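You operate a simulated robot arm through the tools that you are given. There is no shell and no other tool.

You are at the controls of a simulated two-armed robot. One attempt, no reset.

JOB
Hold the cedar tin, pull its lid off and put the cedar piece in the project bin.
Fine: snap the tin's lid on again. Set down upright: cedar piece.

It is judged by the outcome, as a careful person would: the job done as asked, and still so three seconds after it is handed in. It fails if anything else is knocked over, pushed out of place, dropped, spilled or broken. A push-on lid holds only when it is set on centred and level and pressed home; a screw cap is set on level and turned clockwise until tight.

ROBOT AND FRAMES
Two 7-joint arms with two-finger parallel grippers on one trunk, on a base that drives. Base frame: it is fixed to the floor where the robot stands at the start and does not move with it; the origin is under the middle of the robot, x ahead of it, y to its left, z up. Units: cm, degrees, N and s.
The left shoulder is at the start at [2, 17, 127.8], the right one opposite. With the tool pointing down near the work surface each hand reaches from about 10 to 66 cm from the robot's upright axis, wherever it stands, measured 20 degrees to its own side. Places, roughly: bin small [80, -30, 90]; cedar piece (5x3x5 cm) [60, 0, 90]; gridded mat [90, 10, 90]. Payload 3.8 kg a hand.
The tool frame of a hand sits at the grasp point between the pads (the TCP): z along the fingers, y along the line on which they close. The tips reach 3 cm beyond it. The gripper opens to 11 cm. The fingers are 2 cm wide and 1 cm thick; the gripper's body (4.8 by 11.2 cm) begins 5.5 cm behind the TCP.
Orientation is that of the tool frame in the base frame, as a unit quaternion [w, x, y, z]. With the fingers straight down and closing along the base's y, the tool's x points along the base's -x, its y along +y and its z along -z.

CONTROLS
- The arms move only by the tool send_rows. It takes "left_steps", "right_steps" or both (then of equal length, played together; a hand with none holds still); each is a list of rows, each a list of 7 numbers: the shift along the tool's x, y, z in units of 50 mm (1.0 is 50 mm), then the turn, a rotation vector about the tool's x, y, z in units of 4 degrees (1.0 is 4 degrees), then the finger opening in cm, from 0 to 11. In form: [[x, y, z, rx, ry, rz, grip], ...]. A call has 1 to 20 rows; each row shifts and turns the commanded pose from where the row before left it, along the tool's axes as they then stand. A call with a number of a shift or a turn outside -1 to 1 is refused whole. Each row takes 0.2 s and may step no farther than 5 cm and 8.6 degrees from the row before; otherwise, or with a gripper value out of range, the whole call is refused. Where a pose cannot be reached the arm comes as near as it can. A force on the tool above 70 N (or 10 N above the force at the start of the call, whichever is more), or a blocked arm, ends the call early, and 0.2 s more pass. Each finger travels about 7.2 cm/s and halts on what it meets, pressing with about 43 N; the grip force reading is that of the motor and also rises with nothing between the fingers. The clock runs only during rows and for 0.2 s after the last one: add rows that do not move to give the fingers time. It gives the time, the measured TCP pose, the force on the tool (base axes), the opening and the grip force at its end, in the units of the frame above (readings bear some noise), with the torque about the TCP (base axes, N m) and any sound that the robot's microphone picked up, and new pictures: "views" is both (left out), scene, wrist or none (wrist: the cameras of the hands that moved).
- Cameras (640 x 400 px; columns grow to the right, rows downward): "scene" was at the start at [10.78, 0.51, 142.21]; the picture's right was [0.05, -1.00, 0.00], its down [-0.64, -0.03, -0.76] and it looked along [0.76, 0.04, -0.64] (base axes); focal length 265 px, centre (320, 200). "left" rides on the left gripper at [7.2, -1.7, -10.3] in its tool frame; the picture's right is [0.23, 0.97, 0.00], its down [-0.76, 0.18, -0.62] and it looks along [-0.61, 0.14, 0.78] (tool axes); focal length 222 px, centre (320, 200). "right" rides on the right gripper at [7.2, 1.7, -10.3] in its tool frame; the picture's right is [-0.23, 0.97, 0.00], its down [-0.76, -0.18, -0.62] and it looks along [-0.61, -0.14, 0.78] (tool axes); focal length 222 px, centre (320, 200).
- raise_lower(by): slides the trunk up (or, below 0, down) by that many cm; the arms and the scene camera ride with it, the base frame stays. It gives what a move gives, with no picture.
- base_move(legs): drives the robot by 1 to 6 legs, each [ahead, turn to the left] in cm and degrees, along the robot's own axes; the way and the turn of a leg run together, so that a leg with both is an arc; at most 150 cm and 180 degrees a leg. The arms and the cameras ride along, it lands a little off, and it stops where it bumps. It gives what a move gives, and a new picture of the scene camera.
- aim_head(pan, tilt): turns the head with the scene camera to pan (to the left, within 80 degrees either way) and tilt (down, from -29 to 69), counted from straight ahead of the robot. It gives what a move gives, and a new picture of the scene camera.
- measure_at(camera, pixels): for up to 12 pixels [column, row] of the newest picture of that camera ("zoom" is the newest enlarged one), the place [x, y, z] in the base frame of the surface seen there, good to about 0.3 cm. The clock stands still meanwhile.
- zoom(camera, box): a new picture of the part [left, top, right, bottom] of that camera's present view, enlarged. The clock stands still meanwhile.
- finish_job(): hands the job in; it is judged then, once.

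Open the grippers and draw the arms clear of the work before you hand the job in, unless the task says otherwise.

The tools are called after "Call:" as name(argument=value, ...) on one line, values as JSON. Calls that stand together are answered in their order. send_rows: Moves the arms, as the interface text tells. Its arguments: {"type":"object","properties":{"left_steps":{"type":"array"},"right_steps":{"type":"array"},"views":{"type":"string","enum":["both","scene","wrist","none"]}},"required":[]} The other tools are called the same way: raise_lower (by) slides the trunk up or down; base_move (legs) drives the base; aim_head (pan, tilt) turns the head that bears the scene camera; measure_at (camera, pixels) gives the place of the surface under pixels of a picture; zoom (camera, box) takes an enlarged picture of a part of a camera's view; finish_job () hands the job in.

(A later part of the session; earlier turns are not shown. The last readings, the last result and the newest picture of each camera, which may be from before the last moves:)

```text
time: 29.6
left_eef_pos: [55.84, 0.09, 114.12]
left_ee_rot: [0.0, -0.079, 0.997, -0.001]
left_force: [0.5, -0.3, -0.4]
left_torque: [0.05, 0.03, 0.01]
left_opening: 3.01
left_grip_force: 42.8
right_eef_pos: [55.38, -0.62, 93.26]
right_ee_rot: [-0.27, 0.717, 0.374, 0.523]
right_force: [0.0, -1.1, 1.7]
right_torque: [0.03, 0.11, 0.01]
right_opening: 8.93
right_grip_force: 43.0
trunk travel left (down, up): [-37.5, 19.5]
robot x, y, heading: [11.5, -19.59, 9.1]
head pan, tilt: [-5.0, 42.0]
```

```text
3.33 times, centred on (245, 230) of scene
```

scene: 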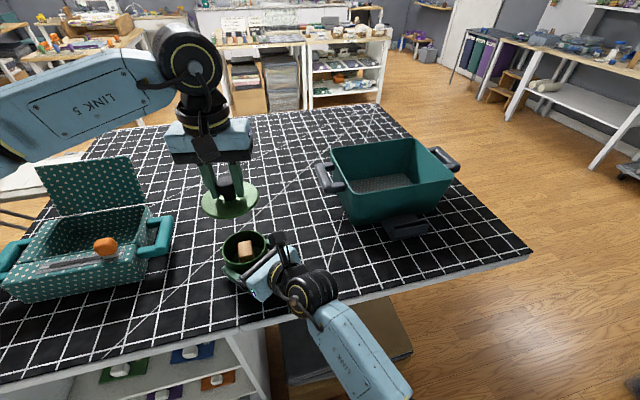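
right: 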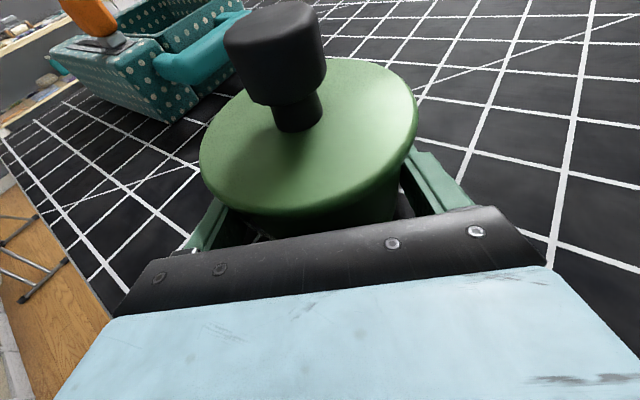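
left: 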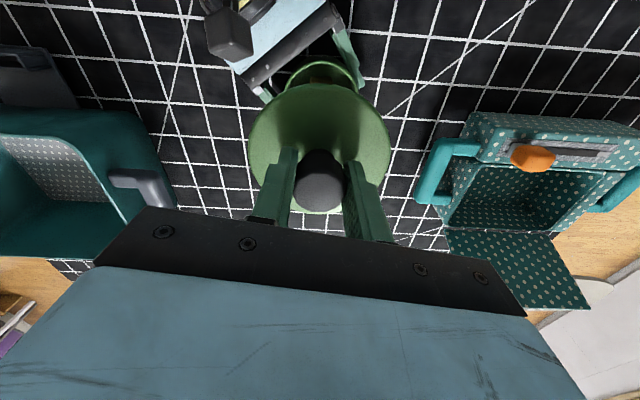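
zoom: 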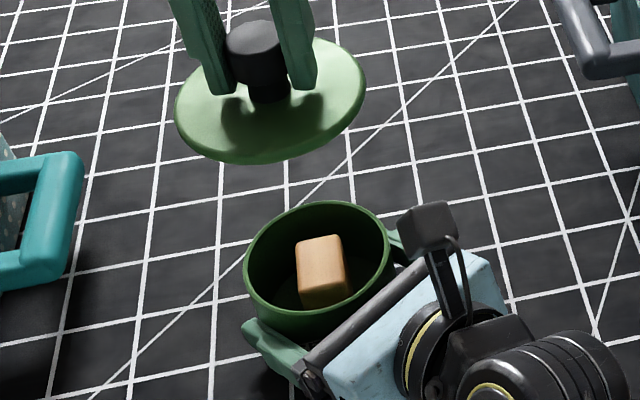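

The cedar block stands upright in the tin at zoom (322,268). I carry the lid away to the upper left, still gripped, while the right hand opens to release the body.

Call:
send_rows(left_steps=[[0.076, 0.3, -0.3, 0, 0, 0, 1.5], [0.076, 0.5, -0.2, 0, 0, 0, 1.5], [0.076, 0.54, -0.14, 0, 0, 0, 1.5], [0.076, 0.54, -0.14, 0, 0, 0, 1.5], [0.076, 0.54, -0.14, 0, 0, 0, 1.5], [0.076, 0.54, -0.14, 0, 0, 0, 1.5], [0.076, 0.54, -0.14, 0, 0, 0, 1.5], [0.076, 0.54, -0.14, 0, 0, 0, 1.5], [0.076, 0.54, -0.14, 0, 0, 0, 1.5], [0.076, 0.54, -0.12, 0, 0, 0, 1.5]], right_steps=[[0, 0, 0, 0, 0, 0, 9.2], [0, 0, 0, 0, 0, 0, 9.6], [0, 0, 0, 0, 0, 0, 10], [0, 0, 0, 0, 0, 0, 10.5], [0, 0, 0, 0, 0, 0, 11], [0, 0, 0, 0, 0, 0, 11], [0, 0, 0, 0, 0, 0, 11], [0, 0, 0, 0, 0, 0, 11], [0, 0, 0, 0, 0, 0, 11], [0, 0, 0, 0, 0, 0, 11]], views="both")

```text
time: 31.8
left_eef_pos: [48.06, 24.74, 121.83]
left_ee_rot: [0.0, -0.079, 0.997, 0.0]
left_force: [-0.3, 0.3, -0.1]
left_torque: [-0.04, 0.0, 0.0]
left_opening: 3.02
left_grip_force: 42.9
right_eef_pos: [55.31, -0.61, 93.26]
right_ee_rot: [-0.27, 0.717, 0.374, 0.522]
right_force: [0.7, 0.4, -0.2]
right_torque: [-0.03, 0.0, -0.01]
right_opening: 11.01
right_grip_force: 0.1
trunk travel left (down, up): [-37.5, 19.5]
robot x, y, heading: [11.32, -19.2, 9.2]
head pan, tilt: [-5.0, 42.0]
```

scene: 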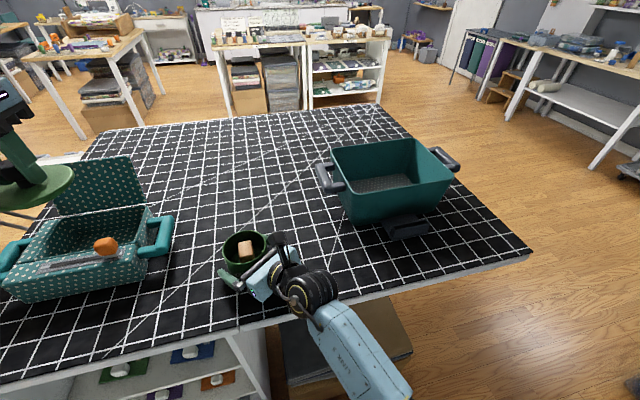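
right: 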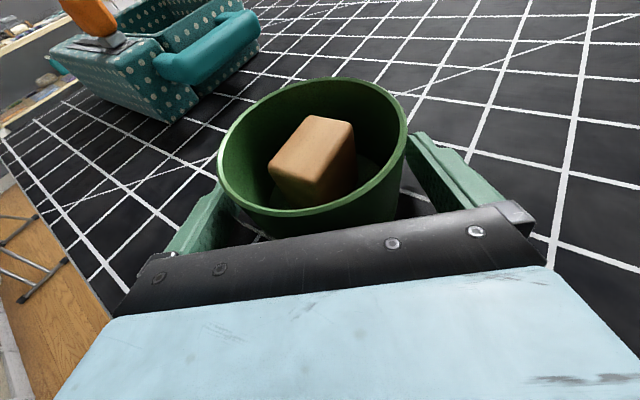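
left: 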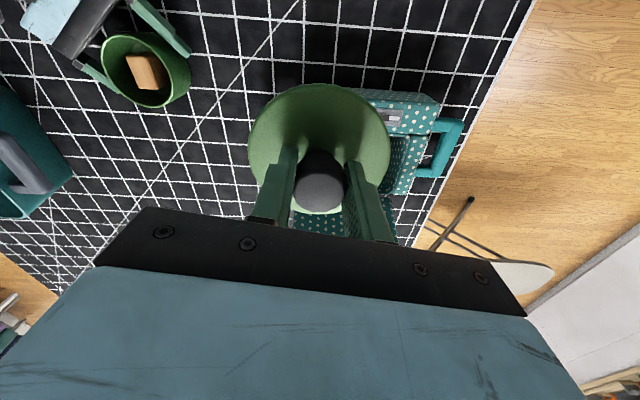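

The tin is released and upright, and the block inside is visible in the right view at about (315,160). I zoom and measure the block's top corners to learn its orientation.

Call:
zoom(camera="right", box=[200, 70, 420, 240])

Call:
measure_at(camera="right", pixels=[[314, 120], [349, 126], [273, 164], [316, 176], [312, 148], [335, 185], [345, 160], [220, 165], [404, 130], [300, 212], [340, 82], [370, 190]])

Call:
zoom(camera="scene", box=[210, 220, 290, 280])

```text
2.35 times, centred on (310, 155) of right
```

zoom: 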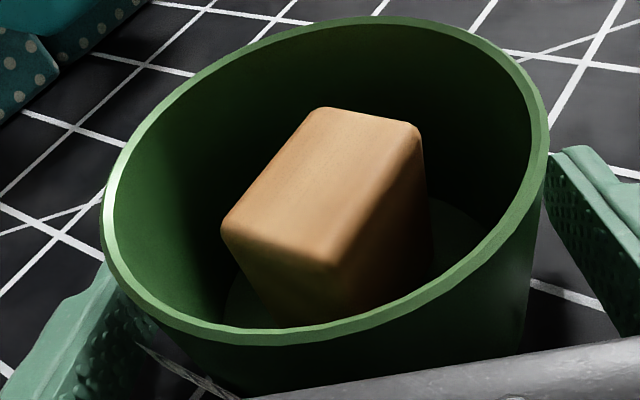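

```text
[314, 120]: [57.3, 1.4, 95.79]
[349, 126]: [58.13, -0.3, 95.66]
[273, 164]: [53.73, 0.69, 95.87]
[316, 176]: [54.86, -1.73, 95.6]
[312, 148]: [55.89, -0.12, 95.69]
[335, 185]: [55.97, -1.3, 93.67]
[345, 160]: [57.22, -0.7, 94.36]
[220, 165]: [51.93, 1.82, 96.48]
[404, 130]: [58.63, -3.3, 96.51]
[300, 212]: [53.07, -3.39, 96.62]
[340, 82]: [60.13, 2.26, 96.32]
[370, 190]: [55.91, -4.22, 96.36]
```

```text
6.67 times, centred on (250, 250) of scene
```

zoom: 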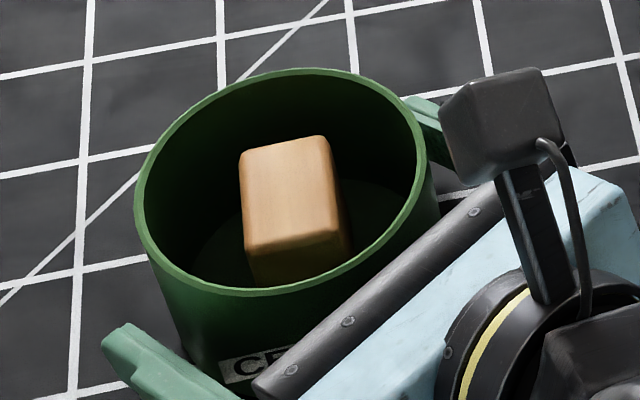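

The block's top is centred near (56.0, 0.0) at z 95.7, with its long side along azimuth about 17°, so a straight-down grasp closing along azimuth 107° suits it. I draw the right hand back out along its axis, then up and away along the way it came.

Call:
send_rows(right_steps=[[0, 0, -0.3, 0, 0, 0, 11], [0, 0, -0.4, 0, 0, 0, 11], [0, 0, -0.4, 0, 0, 0, 11], [0, 0, -0.4, 0, 0, 0, 11], [0, 0, -0.4, 0, 0, 0, 11], [0, 0, -0.4, 0, 0, 0, 11], [0, 0, -0.5, 0, 0, 0, 11], [0.3275, 0.3607, -0.3667, 0, 0, 0, 11], [0.3275, 0.3607, -0.3667, 0, 0, 0, 11], [0.3275, 0.3607, -0.3667, 0, 0, 0, 11], [0.3275, 0.3607, -0.3667, 0, 0, 0, 11], [0.3275, 0.3607, -0.3667, 0, 0, 0, 11], [0.3275, 0.3607, -0.3667, 0, 0, 0, 11], [0.3275, 0.3607, -0.3667, 0, 0, 0, 11], [0.3275, 0.3607, -0.3667, 0, 0, 0, 11], [0.3275, 0.3607, -0.3667, 0, 0, 0, 11], [0.3275, 0.3607, -0.3667, 0, 0, 0, 11]], views="scene")

```text
time: 35.4
left_eef_pos: [48.1, 24.65, 121.72]
left_ee_rot: [-0.001, -0.079, 0.997, 0.0]
left_force: [-0.6, -0.3, 0.6]
left_torque: [-0.02, -0.01, 0.01]
left_opening: 2.99
left_grip_force: 42.7
right_eef_pos: [55.22, -32.07, 118.96]
right_ee_rot: [-0.272, 0.716, 0.374, 0.523]
right_force: [0.2, -0.4, 0.0]
right_torque: [0.0, -0.02, 0.0]
right_opening: 11.0
right_grip_force: 0.1
trunk travel left (down, up): [-37.5, 19.5]
robot x, y, heading: [11.12, -19.31, 9.0]
head pan, tilt: [-5.0, 42.0]
```

scene: 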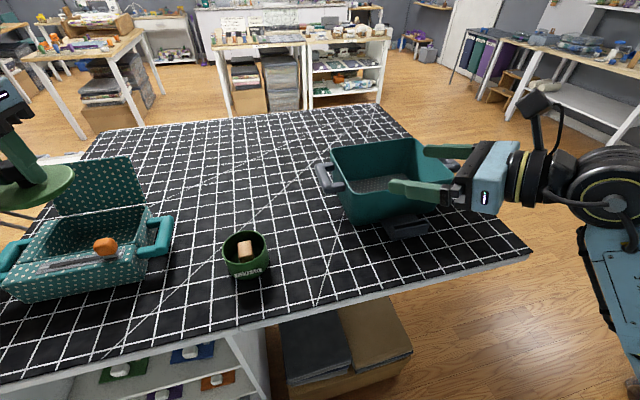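

The tin stayed upright at (245,255) and the right hand is clear at z≈119. I now turn the right hand back to pointing straight down, with yaw matched to the block (first 15 of 30 rows, with a slight rise).

Call:
send_rows(right_steps=[[0.16, 0, 0, 0.717, -0.2476, -0.987, 9], [0.16, 0, 0, 0.717, -0.2476, -0.987, 8], [0.16, 0, 0, 0.717, -0.2476, -0.987, 7], [0.16, 0, 0, 0.717, -0.2476, -0.987, 6], [0.1, 0, 0, 0.717, -0.2476, -0.987, 5], [0, 0, 0, 0.717, -0.2476, -0.987, 5], [0, 0, 0, 0.717, -0.2476, -0.987, 5], [0, 0, 0, 0.717, -0.2476, -0.987, 5], [0, 0, 0, 0.717, -0.2476, -0.987, 5], [0, 0, 0, 0.717, -0.2476, -0.987, 5], [0, 0, 0, 0.717, -0.2476, -0.987, 5], [0, 0, 0, 0.717, -0.2476, -0.987, 5], [0, 0, 0, 0.717, -0.2476, -0.987, 5], [0, 0, 0, 0.717, -0.2476, -0.987, 5], [0, 0, 0, 0.717, -0.2476, -0.987, 5]], views="none")

Call:
send_rows(right_steps=[[0, 0, 0, 0.717, -0.2476, -0.987, 5], [0, 0, 0, 0.717, -0.2476, -0.987, 5], [0, 0, 0, 0.717, -0.2476, -0.987, 5], [0, 0, 0, 0.717, -0.2476, -0.987, 5], [0, 0, 0, 0.717, -0.2476, -0.987, 5], [0, 0, 0, 0.717, -0.2476, -0.987, 5], [0, 0, 0, 0.717, -0.2476, -0.987, 5], [0, 0, 0, 0.717, -0.2476, -0.987, 5], [0, 0, 0, 0.717, -0.2476, -0.987, 5], [0, 0, 0, 0.717, -0.2476, -0.987, 5], [0, 0, 0, 0.717, -0.2476, -0.987, 5], [0, 0, 0, 0.717, -0.2476, -0.987, 5], [0, 0, 0, 0.717, -0.2476, -0.987, 5], [0, 0, 0, 0.717, -0.2476, -0.987, 5], [0, 0, 0, 0.717, -0.2476, -0.987, 5]], views="both")

```text
time: 38.6
left_eef_pos: [48.02, 24.66, 121.85]
left_ee_rot: [0.0, -0.08, 0.997, 0.0]
left_force: [-1.5, -0.4, -0.4]
left_torque: [-0.01, -0.03, -0.01]
left_opening: 3.01
left_grip_force: 42.8
right_eef_pos: [55.45, -30.61, 122.32]
right_ee_rot: [-0.168, 0.357, 0.858, 0.328]
right_force: [0.8, 0.2, 0.4]
right_torque: [-0.02, -0.04, -0.02]
right_opening: 5.0
right_grip_force: 0.1
trunk travel left (down, up): [-37.5, 19.5]
robot x, y, heading: [11.42, -19.45, 8.7]
head pan, tilt: [-5.0, 42.0]
```

```text
time: 41.8
left_eef_pos: [47.96, 24.68, 121.85]
left_ee_rot: [0.001, -0.08, 0.997, 0.0]
left_force: [-0.4, -0.4, -0.2]
left_torque: [0.0, 0.0, -0.03]
left_opening: 2.99
left_grip_force: 43.5
right_eef_pos: [55.45, -30.6, 122.24]
right_ee_rot: [0.002, -0.148, 0.989, -0.002]
right_force: [0.8, -0.4, -0.1]
right_torque: [-0.01, -0.02, 0.05]
right_opening: 5.01
right_grip_force: 0.1
trunk travel left (down, up): [-37.5, 19.5]
robot x, y, heading: [11.08, -19.51, 8.7]
head pan, tilt: [-5.0, 42.0]
```

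scene: 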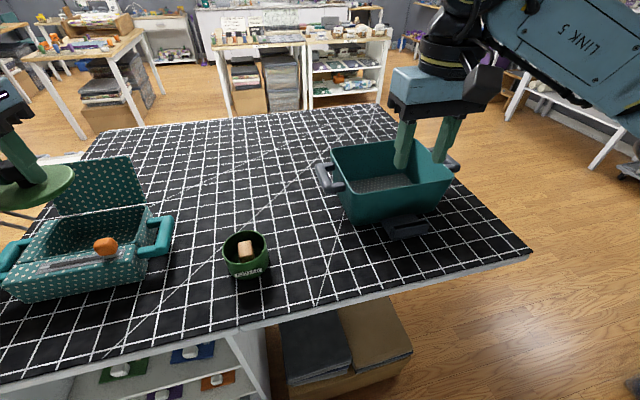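
right: 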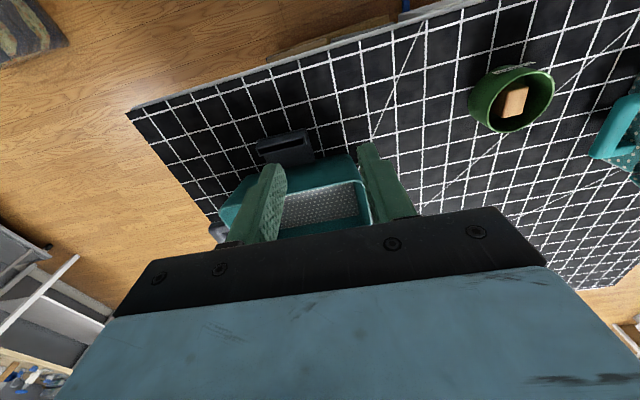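

The right hand points straight down at yaw 197°, matching the block. I move it to above the tin at z≈107.

Call:
send_rows(right_steps=[[-0.19, 0.583, 0.304, 0, 0, 0, 5], [-0.19, 0.583, 0.304, 0, 0, 0, 5], [-0.19, 0.583, 0.304, 0, 0, 0, 5], [-0.19, 0.583, 0.304, 0, 0, 0, 5], [-0.19, 0.583, 0.304, 0, 0, 0, 5], [-0.19, 0.583, 0.304, 0, 0, 0, 5], [-0.19, 0.583, 0.304, 0, 0, 0, 5], [-0.19, 0.583, 0.304, 0, 0, 0, 5], [-0.19, 0.583, 0.304, 0, 0, 0, 5], [-0.19, 0.583, 0.304, 0, 0, 0, 5]], views="both")

Call:
zoom(camera="right", box=[220, 50, 420, 230])

```text
time: 44.0
left_eef_pos: [48.0, 24.83, 121.77]
left_ee_rot: [0.001, -0.08, 0.997, -0.002]
left_force: [-0.3, 0.7, -0.7]
left_torque: [-0.05, 0.0, -0.01]
left_opening: 2.99
left_grip_force: 42.7
right_eef_pos: [56.07, 0.0, 107.03]
right_ee_rot: [0.002, -0.148, 0.989, -0.002]
right_force: [0.4, -0.1, 0.1]
right_torque: [-0.05, -0.03, 0.02]
right_opening: 5.0
right_grip_force: 0.1
trunk travel left (down, up): [-37.5, 19.5]
robot x, y, heading: [11.33, -19.27, 8.9]
head pan, tilt: [-5.0, 42.0]
```

scene: 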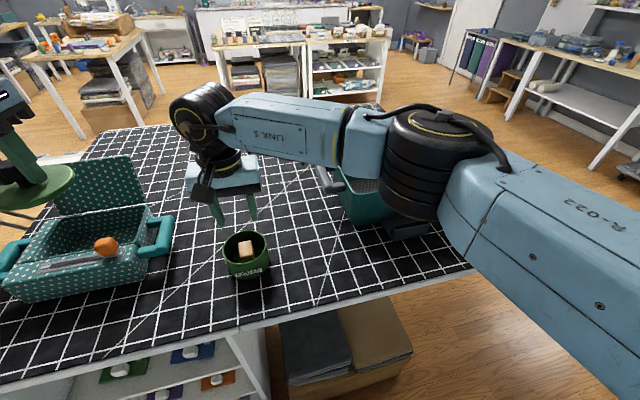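
right: 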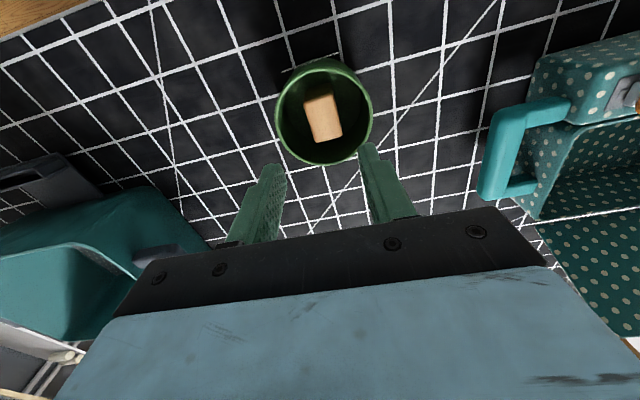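

```text
2.22 times, centred on (320, 140) of right
```

zoom: 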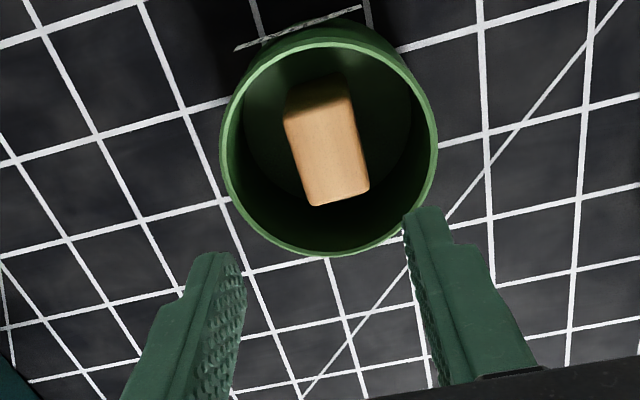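

From straight above I see the block at zoom (328,148) inside the tin. I measure its top corners and the tin rim to centre the fingers.

Call:
measure_at(camera="zoom", pixels=[[290, 122], [347, 102], [316, 200], [365, 184], [330, 155], [226, 150], [432, 145], [330, 252], [330, 45], [262, 225], [405, 222], [340, 120]])

```text
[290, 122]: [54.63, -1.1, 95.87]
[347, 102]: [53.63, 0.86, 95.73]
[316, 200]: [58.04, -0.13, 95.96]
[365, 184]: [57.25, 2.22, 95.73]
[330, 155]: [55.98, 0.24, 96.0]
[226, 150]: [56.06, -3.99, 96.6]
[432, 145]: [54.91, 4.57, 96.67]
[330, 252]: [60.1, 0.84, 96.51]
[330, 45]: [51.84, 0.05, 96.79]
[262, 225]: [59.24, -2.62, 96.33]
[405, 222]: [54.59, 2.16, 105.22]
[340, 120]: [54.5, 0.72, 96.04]
```

The block's centre averages to about (55.95, 0.25) with clearance to the fingers on both sides. I descend to just above the tin first with a 0.25 cm sideways correction.

Call:
send_rows(right_steps=[[0.01, 0.054, 0.3, 0, 0, 0, 5], [0, 0, 0.35, 0, 0, 0, 5], [0, 0, 0.35, 0, 0, 0, 5], [0, 0, 0.3, 0, 0, 0, 5], [0, 0, 0.2, 0, 0, 0, 5]], views="both")

Call:
zoom(camera="right", box=[220, 80, 420, 240])

Call:
zoom(camera="scene", box=[180, 180, 310, 290])

```text
time: 45.2
left_eef_pos: [48.09, 24.72, 121.86]
left_ee_rot: [-0.001, -0.08, 0.997, 0.0]
left_force: [0.0, -0.5, -0.8]
left_torque: [-0.02, 0.01, -0.04]
left_opening: 3.01
left_grip_force: 42.8
right_eef_pos: [56.03, 0.12, 99.36]
right_ee_rot: [0.002, -0.148, 0.989, -0.001]
right_force: [-0.8, -0.7, 0.3]
right_torque: [0.02, -0.03, 0.03]
right_opening: 5.01
right_grip_force: 0.0
trunk travel left (down, up): [-37.5, 19.5]
robot x, y, heading: [11.17, -19.16, 9.1]
head pan, tilt: [-5.0, 42.0]
```

scene: 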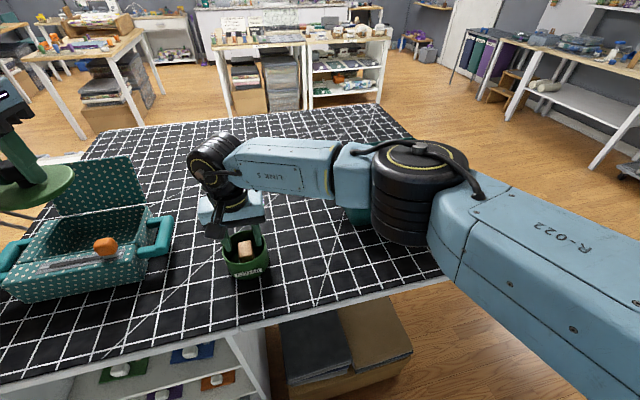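
right: 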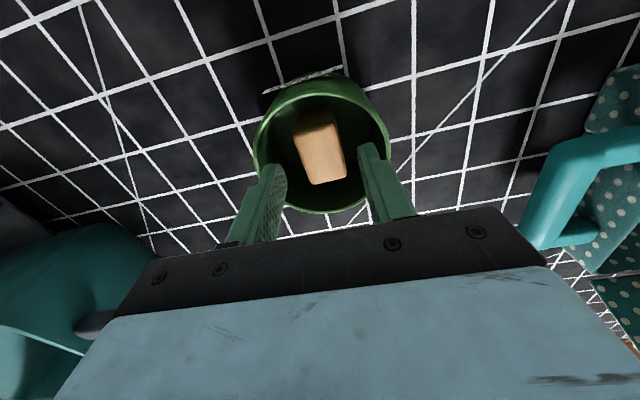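

```text
2.50 times, centred on (320, 160) of right
```

zoom: 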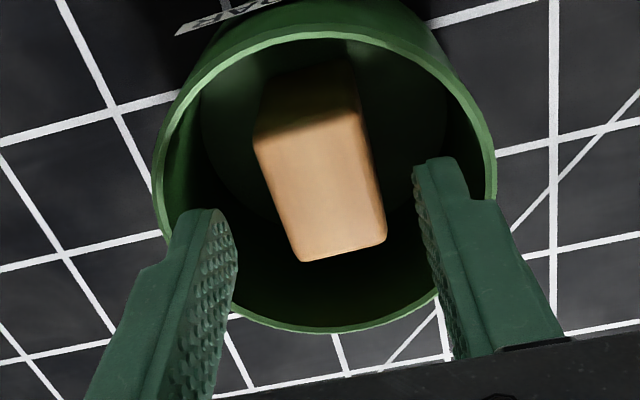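

```text
3.64 times, centred on (245, 235) of scene
```

zoom: 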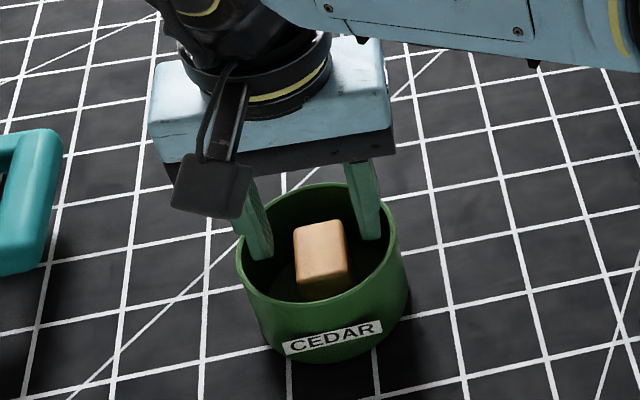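

Block and tips are at nearly the same depth here, with similar gaps on both sides (about 33 px and 40 px in the zoom). I lower 4 cm so that the fingertips flank the block.

Call:
send_rows(right_steps=[[0, 0.01, 0.2, 0, 0, 0, 5], [0, 0, 0.2, 0, 0, 0, 5], [0, 0, 0.2, 0, 0, 0, 5], [0, 0, 0.19, 0, 0, 0, 5]], views="wrist")

Call:
zoom(camera="right", box=[220, 100, 420, 240])

```text
time: 46.2
left_eef_pos: [47.68, 24.49, 122.14]
left_ee_rot: [0.001, -0.078, 0.997, 0.001]
left_force: [1.2, 0.6, -1.0]
left_torque: [0.02, 0.03, 0.02]
left_opening: 2.98
left_grip_force: 42.4
right_eef_pos: [56.09, 0.13, 96.56]
right_ee_rot: [0.008, -0.149, 0.989, 0.003]
right_force: [-0.9, -5.8, 68.0]
right_torque: [-0.6, 0.2, 0.04]
right_opening: 4.99
right_grip_force: 0.1
trunk travel left (down, up): [-37.5, 19.5]
robot x, y, heading: [11.4, -19.02, 9.0]
head pan, tilt: [-5.0, 42.0]
```

right: 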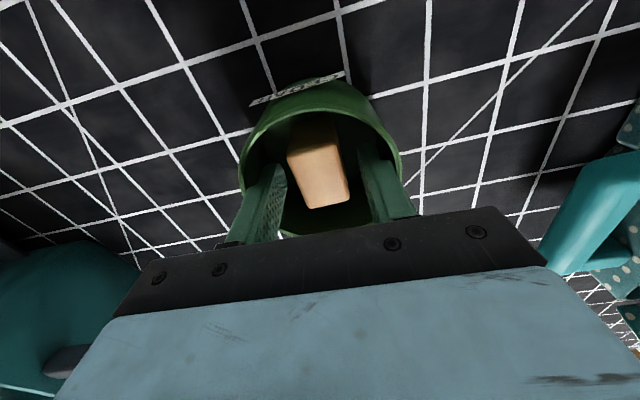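

```text
2.86 times, centred on (320, 170) of right
```

zoom: 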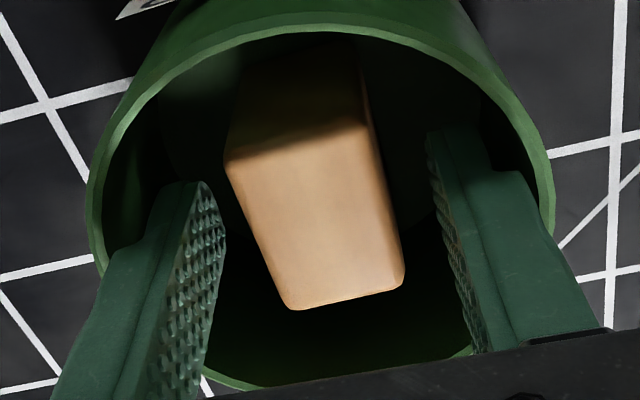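

The force rose to 68 N at z 96.6: the thicker upper part of the fingers (ledges at zoom (145,235) and (520,180)) is resting on the tin's rim. The tips already overlap the block by about 2 cm, so I raise 1.4 cm in command to unload and look before closing.

Call:
send_rows(right_steps=[[0, 0, -0.14, 0, 0, 0, 5], [0, 0, -0.14, 0, 0, 0, 5], [0, 0, 0, 0, 0, 0, 5]], views="both")

Call:
zoom(camera="right", box=[220, 100, 420, 240])

Call:
zoom(camera="scene", box=[180, 180, 310, 290])

```text
time: 47.0
left_eef_pos: [48.12, 24.63, 121.8]
left_ee_rot: [0.0, -0.079, 0.997, 0.001]
left_force: [0.0, -0.5, -0.2]
left_torque: [-0.02, -0.03, 0.04]
left_opening: 2.96
left_grip_force: 43.5
right_eef_pos: [55.94, 0.14, 96.91]
right_ee_rot: [0.0, -0.148, 0.989, -0.001]
right_force: [0.5, 0.2, -0.2]
right_torque: [-0.01, 0.02, 0.02]
right_opening: 5.03
right_grip_force: 0.0
trunk travel left (down, up): [-37.5, 19.5]
robot x, y, heading: [11.6, -19.48, 9.2]
head pan, tilt: [-5.0, 42.0]
```

scene: 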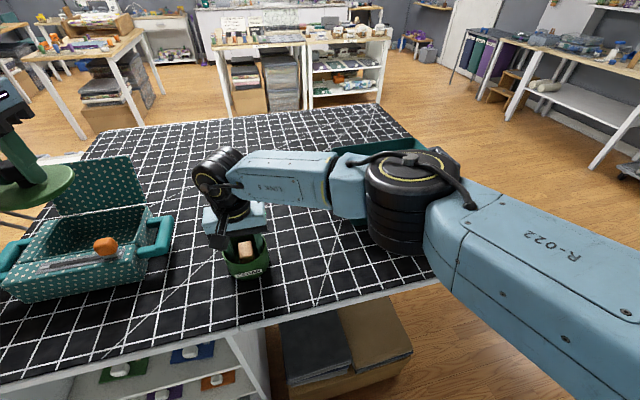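
right: 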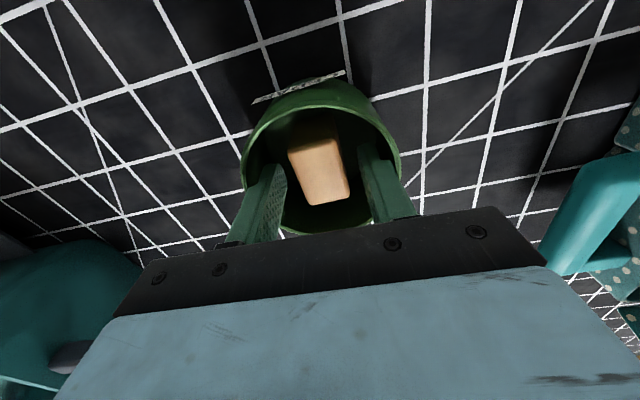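

```text
2.86 times, centred on (320, 170) of right
```

zoom: 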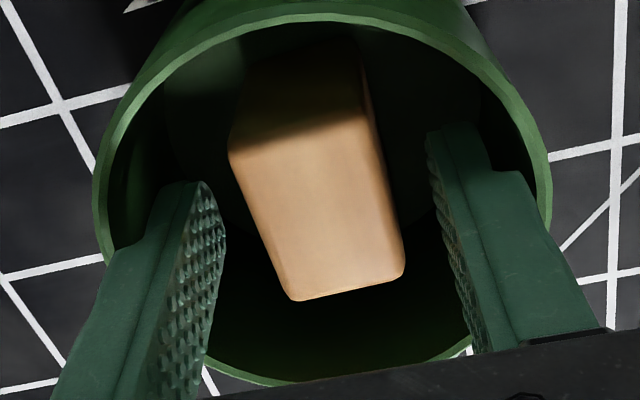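

```text
3.64 times, centred on (245, 235) of scene
```

zoom: 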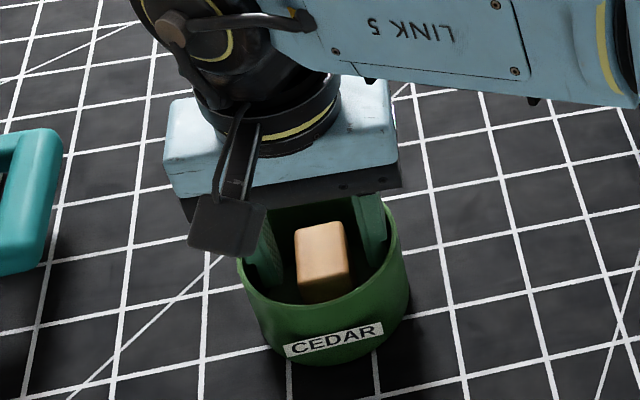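

The force is gone and the tin is unmoved. With the tips about 1.9 cm down the block's sides, I close on it slowly here.

Call:
send_rows(right_steps=[[0, 0, 0, 0, 0, 0, 4.4], [0, 0, 0, 0, 0, 0, 3.9], [0, 0, 0, 0, 0, 0, 3.5], [0, 0, 0, 0, 0, 0, 3.1], [0, 0, 0, 0, 0, 0, 2.7], [0, 0, 0, 0, 0, 0, 2.2], [0, 0, 0, 0, 0, 0, 2.2], [0, 0, 0, 0, 0, 0, 2.2]], views="wrist")

Call:
zoom(camera="right", box=[220, 100, 420, 240])

```text
time: 48.8
left_eef_pos: [48.09, 24.67, 121.8]
left_ee_rot: [0.0, -0.079, 0.997, 0.0]
left_force: [-0.2, -0.2, -0.8]
left_torque: [0.04, 0.01, -0.01]
left_opening: 3.0
left_grip_force: 43.3
right_eef_pos: [56.09, 0.15, 96.97]
right_ee_rot: [0.002, -0.148, 0.989, -0.001]
right_force: [-0.7, 0.1, -0.3]
right_torque: [0.0, -0.04, 0.01]
right_opening: 2.83
right_grip_force: 42.8
trunk travel left (down, up): [-37.5, 19.5]
robot x, y, heading: [11.63, -19.89, 9.1]
head pan, tilt: [-5.0, 42.0]
```

right: 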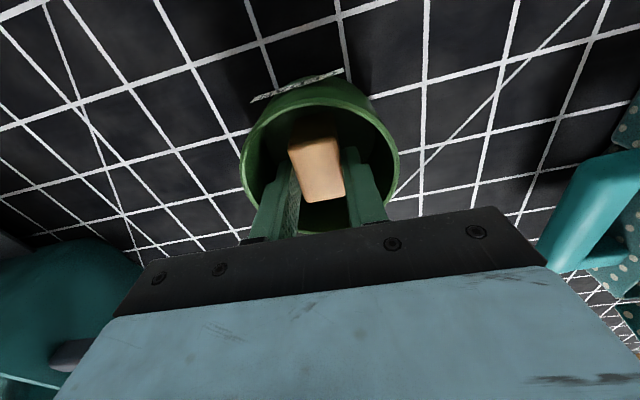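

```text
2.86 times, centred on (320, 170) of right
```

zoom: 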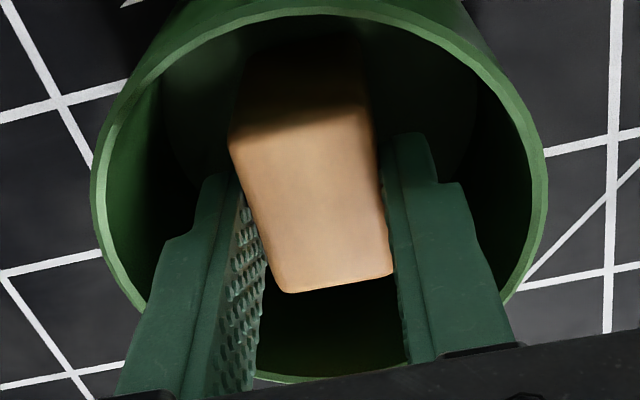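

The fingers closed on the block at 2.83 cm with 42.8 N. I lift straight up 12 cm and check that the block comes and the tin stays.

Call:
send_rows(right_steps=[[0, 0, -0.1, 0, 0, 0, 2.2], [0, 0, -0.15, 0, 0, 0, 2.2], [0, 0, -0.25, 0, 0, 0, 2.2], [0, 0, -0.3, 0, 0, 0, 2.2], [0, 0, -0.4, 0, 0, 0, 2.2], [0, 0, -0.4, 0, 0, 0, 2.2], [0, 0, -0.4, 0, 0, 0, 2.2], [0, 0, -0.4, 0, 0, 0, 2.2]], views="both")

Call:
zoom(camera="scene", box=[180, 160, 310, 290])

```text
time: 50.6
left_eef_pos: [48.02, 24.7, 121.73]
left_ee_rot: [-0.001, -0.079, 0.997, 0.0]
left_force: [-0.8, 0.9, -0.2]
left_torque: [0.0, 0.0, 0.04]
left_opening: 2.99
left_grip_force: 43.5
right_eef_pos: [55.79, 0.12, 108.99]
right_ee_rot: [0.001, -0.148, 0.989, -0.001]
right_force: [0.0, 0.7, -0.8]
right_torque: [0.02, 0.0, 0.01]
right_opening: 2.84
right_grip_force: 43.1
trunk travel left (down, up): [-37.5, 19.5]
robot x, y, heading: [11.52, -19.6, 8.9]
head pan, tilt: [-5.0, 42.0]
```

scene: 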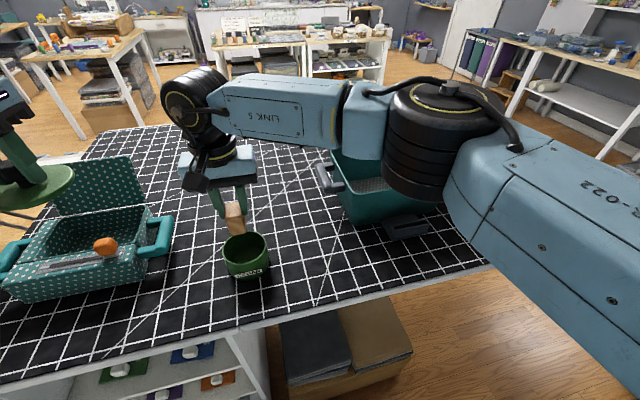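
right: 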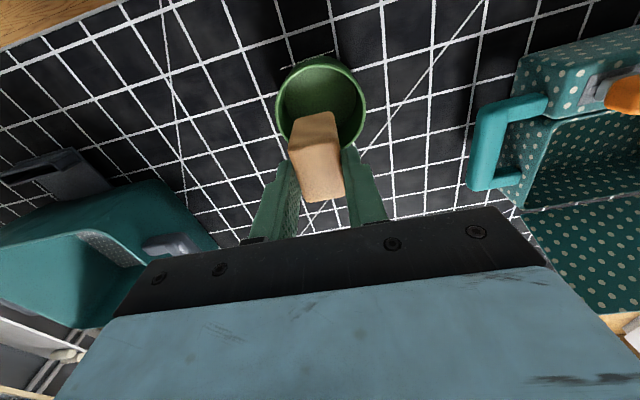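

```text
3.08 times, centred on (245, 225) of scene
```

zoom: 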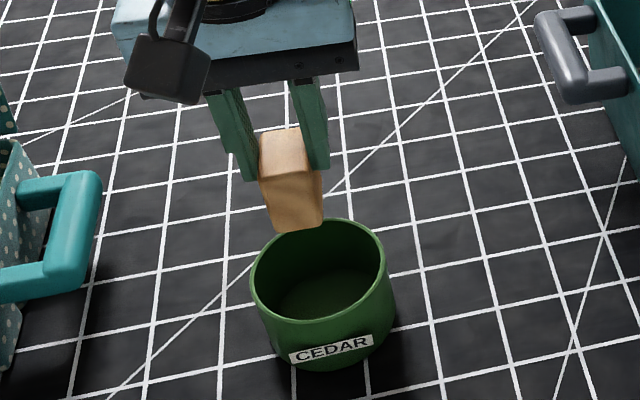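

The block is up and the tin is left in place. I measure the block's bottom and top edges to confirm it hangs straight and to know its lowest point.

Call:
measure_at(camera="zoom", pixels=[[278, 226], [318, 222], [262, 180], [305, 174], [290, 150], [262, 140], [298, 132], [290, 200]])

Call:
measure_at(camera="right", pixels=[[291, 150], [338, 142], [306, 199], [342, 194], [315, 170], [293, 122], [333, 114]])

```text
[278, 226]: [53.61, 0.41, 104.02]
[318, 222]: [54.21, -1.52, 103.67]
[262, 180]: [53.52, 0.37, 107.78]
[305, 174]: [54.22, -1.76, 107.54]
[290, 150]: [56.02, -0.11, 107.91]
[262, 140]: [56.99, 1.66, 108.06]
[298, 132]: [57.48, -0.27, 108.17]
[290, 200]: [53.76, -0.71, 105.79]
```

```text
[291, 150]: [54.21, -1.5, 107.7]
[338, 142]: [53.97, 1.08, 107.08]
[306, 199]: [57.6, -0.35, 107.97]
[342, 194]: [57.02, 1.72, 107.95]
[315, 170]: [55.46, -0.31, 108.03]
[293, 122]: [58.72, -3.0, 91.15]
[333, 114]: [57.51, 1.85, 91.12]
```

The block hangs straight, with its top 1.1 cm below the TCP and its bottom about 6 cm below. I raise a bit and carry it over the bin to (76.5, -30).

Call:
send_rows(right_steps=[[0, 0, -0.3, 0, 0, 0, 2.2], [0, -0.1, -0.3, 0, 0, 0, 2.2], [0, -0.2, -0.3, 0, 0, 0, 2.2], [-0.1, -0.45, -0.2, 0, 0, 0, 2.2], [-0.2, -0.6, 0, 0, 0, 0, 2.2], [-0.2, -0.6, 0, 0, 0, 0, 2.2], [-0.2, -0.6, 0, 0, 0, 0, 2.2], [-0.2, -0.6, 0, 0, 0, 0, 2.2], [-0.2, -0.6, 0, 0, 0, 0, 2.2], [-0.2, -0.6, 0, 0, 0, 0, 2.2], [-0.2, -0.6, 0, 0, 0, 0, 2.2], [-0.2, -0.6, 0, 0, 0, 0, 2.2], [-0.2, -0.6, 0, 0, 0, 0, 2.2], [-0.2, -0.5, 0, 0, 0, 0, 2.2], [-0.1, -0.3, 0, 0, 0, 0, 2.2]], views="both")

```text
time: 53.8
left_eef_pos: [48.06, 24.8, 121.73]
left_ee_rot: [0.0, -0.08, 0.997, 0.0]
left_force: [0.2, -0.1, -0.2]
left_torque: [-0.01, 0.0, -0.01]
left_opening: 3.04
left_grip_force: 42.6
right_eef_pos: [76.83, -29.99, 114.65]
right_ee_rot: [0.002, -0.148, 0.989, 0.0]
right_force: [-0.1, 0.1, -0.6]
right_torque: [0.01, 0.0, 0.03]
right_opening: 2.83
right_grip_force: 43.1
trunk travel left (down, up): [-37.5, 19.5]
robot x, y, heading: [11.59, -19.18, 8.8]
head pan, tilt: [-5.0, 42.0]
```

scene: 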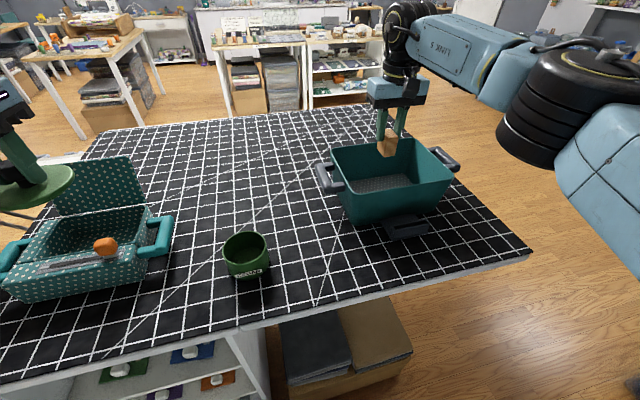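
right: 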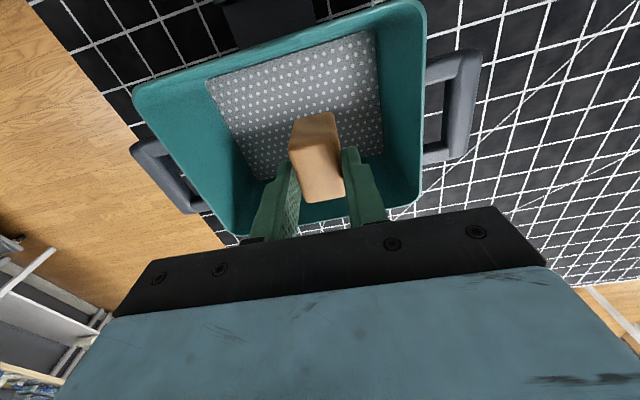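

The block is over the bin's dotted floor in the right view. I measure the floor's corners and the rim to make sure the descent point has clearance all round.

Call:
measure_at(camera="right", pixels=[[215, 85], [368, 38], [378, 140], [258, 172], [300, 75], [340, 80], [270, 110], [360, 110], [138, 95], [412, 6], [418, 190], [245, 228]])

```text
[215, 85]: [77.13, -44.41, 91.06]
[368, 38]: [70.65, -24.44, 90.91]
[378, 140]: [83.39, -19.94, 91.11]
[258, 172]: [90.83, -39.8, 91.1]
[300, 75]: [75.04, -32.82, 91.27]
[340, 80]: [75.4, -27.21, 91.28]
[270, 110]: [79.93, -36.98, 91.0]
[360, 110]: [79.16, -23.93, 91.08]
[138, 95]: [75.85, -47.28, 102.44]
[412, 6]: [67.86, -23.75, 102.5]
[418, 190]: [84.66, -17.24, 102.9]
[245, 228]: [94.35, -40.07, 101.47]
```

Floor is flat at z 91.1 and the spot (76.8, -30) is at least 4 cm inside every edge. I lower the block to just above the floor.

Call:
send_rows(right_steps=[[0, 0, 0.4, 0, 0, 0, 2.2], [0, 0, 0.4, 0, 0, 0, 2.2], [0, 0, 0.4, 0, 0, 0, 2.2], [0, 0, 0.4, 0, 0, 0, 2.2], [0, 0, 0.4, 0, 0, 0, 2.2], [0, 0, 0.4, 0, 0, 0, 2.2], [0, 0, 0.4, 0, 0, 0, 2.2], [0, 0, 0.3, 0, 0, 0, 2.2], [0, 0, 0.2, 0, 0, 0, 2.2]], views="both")

Call:
zoom(camera="scene", box=[320, 90, 480, 240])

```text
time: 55.8
left_eef_pos: [48.06, 24.7, 121.83]
left_ee_rot: [0.0, -0.08, 0.997, 0.0]
left_force: [-0.9, 0.5, -0.6]
left_torque: [0.0, 0.03, -0.03]
left_opening: 3.0
left_grip_force: 43.4
right_eef_pos: [76.69, -29.82, 98.07]
right_ee_rot: [0.002, -0.147, 0.989, 0.0]
right_force: [-0.5, -0.2, -0.4]
right_torque: [0.01, 0.01, 0.03]
right_opening: 2.86
right_grip_force: 43.2
trunk travel left (down, up): [-37.5, 19.5]
robot x, y, heading: [11.57, -18.99, 9.2]
head pan, tilt: [-5.0, 42.0]
```

scene: 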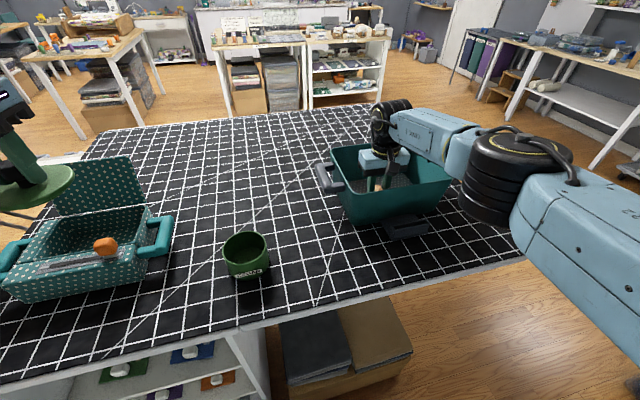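
right: 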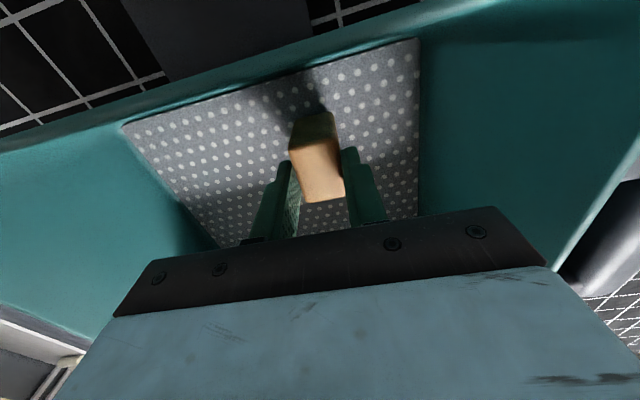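

```text
2.67 times, centred on (400, 165) of scene
```

zoom: 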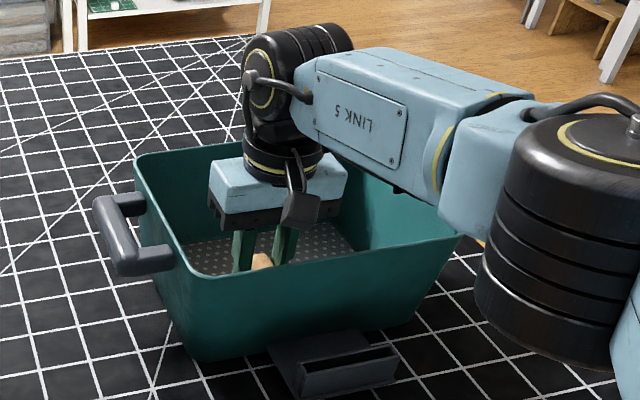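

The block is about 1 cm above the floor with no contact. The forearm passes near the bin's right rim at zoom (465,225), so I check its height before the last centimetre.

Call:
measure_at(camera="zoom", pixels=[[470, 215], [450, 200], [400, 185], [300, 215], [485, 260], [520, 340], [455, 240], [240, 210]])

```text
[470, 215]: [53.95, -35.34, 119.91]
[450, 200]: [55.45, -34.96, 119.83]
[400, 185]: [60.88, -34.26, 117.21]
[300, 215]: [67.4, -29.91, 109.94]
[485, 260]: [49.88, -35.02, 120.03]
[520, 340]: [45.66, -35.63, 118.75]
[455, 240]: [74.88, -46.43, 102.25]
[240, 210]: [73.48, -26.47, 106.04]
```

The forearm is at z 117–120, clear of the rim. I lower in 1 mm steps to feel for the floor.

Call:
send_rows(right_steps=[[0, 0, 0.024, 0, 0, 0, 2.2], [0, 0, 0.024, 0, 0, 0, 2.2], [0, 0, 0.024, 0, 0, 0, 2.2], [0, 0, 0.024, 0, 0, 0, 2.2], [0, 0, 0.024, 0, 0, 0, 2.2], [0, 0, 0.024, 0, 0, 0, 2.2]], views="none")

```text
time: 57.2
left_eef_pos: [48.07, 24.62, 121.8]
left_ee_rot: [0.0, -0.08, 0.997, 0.0]
left_force: [0.0, 0.3, -0.8]
left_torque: [0.0, -0.04, 0.01]
left_opening: 2.98
left_grip_force: 43.3
right_eef_pos: [76.69, -29.77, 97.37]
right_ee_rot: [0.003, -0.148, 0.989, -0.001]
right_force: [-0.1, 0.7, -0.2]
right_torque: [0.02, -0.01, 0.02]
right_opening: 2.84
right_grip_force: 43.1
trunk travel left (down, up): [-37.5, 19.5]
robot x, y, heading: [11.26, -19.22, 8.8]
head pan, tilt: [-5.0, 42.0]
```

No floor contact yet at TCP z 97.4. I continue down in 1 mm steps.

Call:
send_rows(right_steps=[[0, 0, 0.02, 0, 0, 0, 2.2], [0, 0, 0.02, 0, 0, 0, 2.2], [0, 0, 0.02, 0, 0, 0, 2.2], [0, 0, 0, 0, 0, 0, 2.2]], views="none")

```text
time: 58.2
left_eef_pos: [48.07, 24.73, 121.86]
left_ee_rot: [0.0, -0.079, 0.997, 0.0]
left_force: [-0.3, 0.5, -0.1]
left_torque: [0.03, 0.04, 0.02]
left_opening: 2.99
left_grip_force: 42.9
right_eef_pos: [76.67, -29.76, 97.28]
right_ee_rot: [0.003, -0.148, 0.989, -0.001]
right_force: [1.5, 0.4, 6.1]
right_torque: [0.03, -0.01, -0.02]
right_opening: 2.84
right_grip_force: 42.5
trunk travel left (down, up): [-37.5, 19.5]
robot x, y, heading: [10.97, -19.24, 8.9]
head pan, tilt: [-5.0, 42.0]
```

The upward force is now 6 N, so the block stands on the bin floor. I open the fingers gently and check.

Call:
send_rows(right_steps=[[0, 0, 0, 0, 0, 0, 2.9], [0, 0, 0, 0, 0, 0, 3.1], [0, 0, 0, 0, 0, 0, 3.4], [0, 0, 0, 0, 0, 0, 3.9], [0, 0, 0, 0, 0, 0, 4.5], [0, 0, 0, 0, 0, 0, 5], [0, 0, 0, 0, 0, 0, 5]], views="wrist")

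Call:
zoom(camera="right", box=[220, 80, 420, 240])

```text
time: 59.8
left_eef_pos: [48.0, 24.65, 121.8]
left_ee_rot: [-0.001, -0.08, 0.997, 0.0]
left_force: [0.0, 0.6, -0.9]
left_torque: [0.0, 0.01, 0.02]
left_opening: 3.0
left_grip_force: 42.8
right_eef_pos: [76.62, -29.81, 97.25]
right_ee_rot: [0.002, -0.147, 0.989, -0.001]
right_force: [-0.3, -0.6, -0.2]
right_torque: [0.0, -0.01, 0.0]
right_opening: 4.99
right_grip_force: 0.0
trunk travel left (down, up): [-37.5, 19.5]
robot x, y, heading: [11.31, -19.05, 9.1]
head pan, tilt: [-5.0, 42.0]
```

right: 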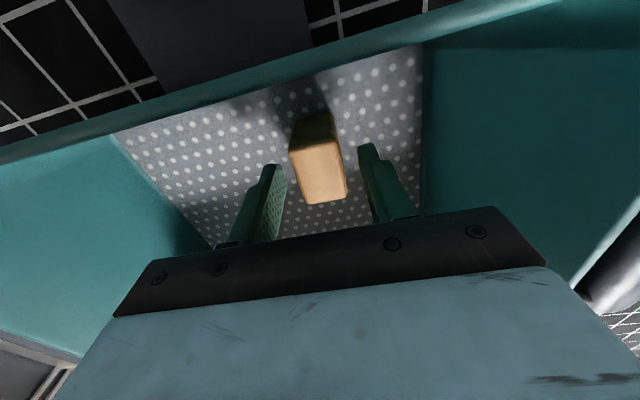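

```text
2.50 times, centred on (320, 160) of right
```

zoom: 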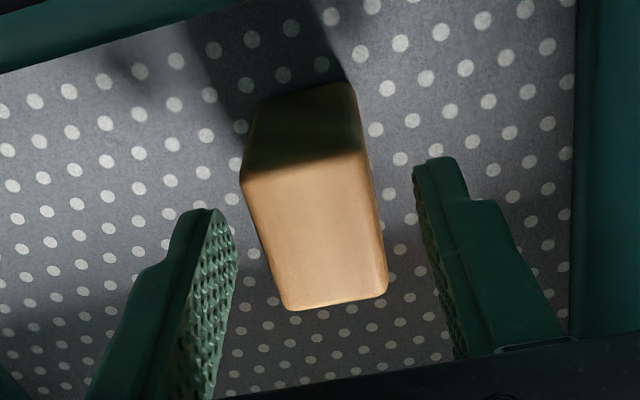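

The block stands free and upright on the bin floor. I lift the right hand straight up out of the bin and back it off to the right.

Call:
send_rows(right_steps=[[0, 0, -0.2, 0, 0, 0, 5], [0, 0, -0.3, 0, 0, 0, 5], [0, 0, -0.4, 0, 0, 0, 5], [0, 0, -0.5, 0, 0, 0, 5], [0, 0, -0.6, 0, 0, 0, 5], [0, 0, -0.6, 0, 0, 0, 5], [0, 0, -0.6, 0, 0, 0, 5], [0, 0, -0.6, 0, 0, 0, 5], [0, 0, -0.6, 0, 0, 0, 5], [0, 0, -0.6, 0, 0, 0, 5], [0.5, 0, 0, 0, 0, 0, 5], [0.5, -0.2, 0, 0, 0, 0, 5], [0.5, -0.2, 0, 0, 0, 0, 5], [0.5, -0.2, 0, 0, 0, 0, 5], [0.5, -0.2, 0, 0, 0, 0, 5], [0.5, -0.2, 0, 0, 0, 0, 5]], views="scene")

Call:
zoom(camera="scene", box=[320, 120, 480, 240])

Call:
zoom(camera="scene", box=[180, 170, 310, 290])

```text
time: 63.2
left_eef_pos: [47.93, 24.64, 121.79]
left_ee_rot: [0.0, -0.079, 0.997, 0.001]
left_force: [-0.8, -0.3, 0.0]
left_torque: [0.0, 0.0, 0.0]
left_opening: 2.99
left_grip_force: 43.3
right_eef_pos: [63.23, -39.29, 121.92]
right_ee_rot: [0.001, -0.148, 0.989, -0.001]
right_force: [0.3, -0.7, -0.2]
right_torque: [0.03, 0.0, 0.02]
right_opening: 5.0
right_grip_force: 0.1
right hand out of reach, approached as far as the arm can: row 10
trunk travel left (down, up): [-37.5, 19.5]
robot x, y, heading: [11.5, -19.35, 9.1]
head pan, tilt: [-5.0, 42.0]
```

scene: 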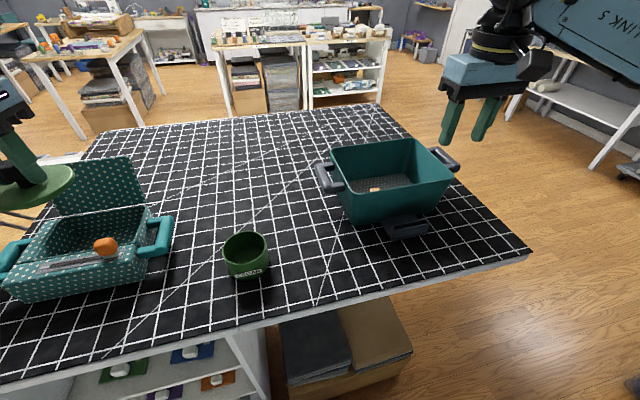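

```text
3.33 times, centred on (400, 180) of scene
```

zoom: 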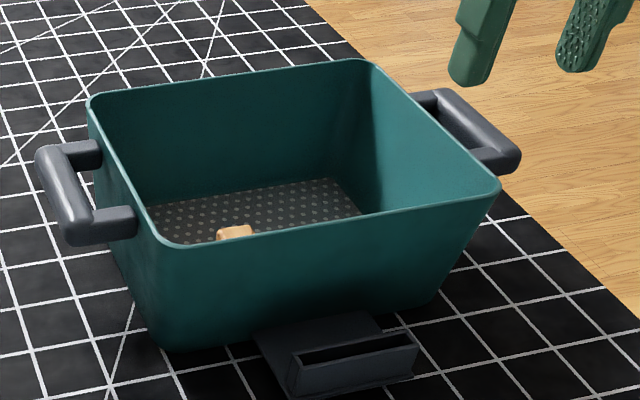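

```text
3.33 times, centred on (245, 230) of scene
```

zoom: 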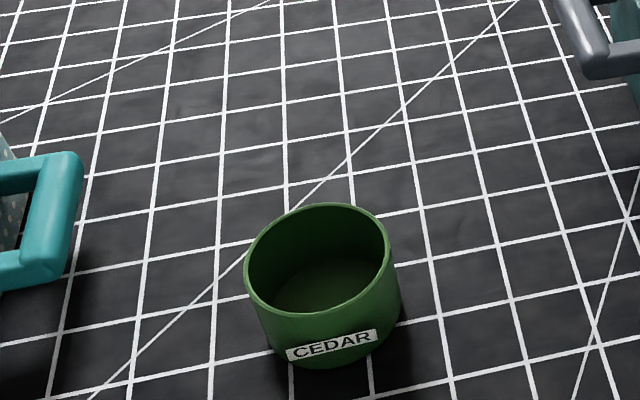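

The block's top shows in the bin at zoom (235,233), and the tin is at almost the same place as when the lid came off. I measure its rim closely to centre the lid.

Call:
zoom(camera="scene", box=[215, 225, 275, 285])

```text
6.67 times, centred on (245, 255) of scene
```

zoom: 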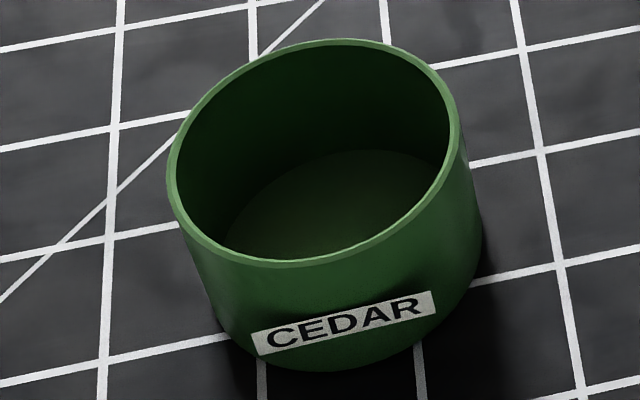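

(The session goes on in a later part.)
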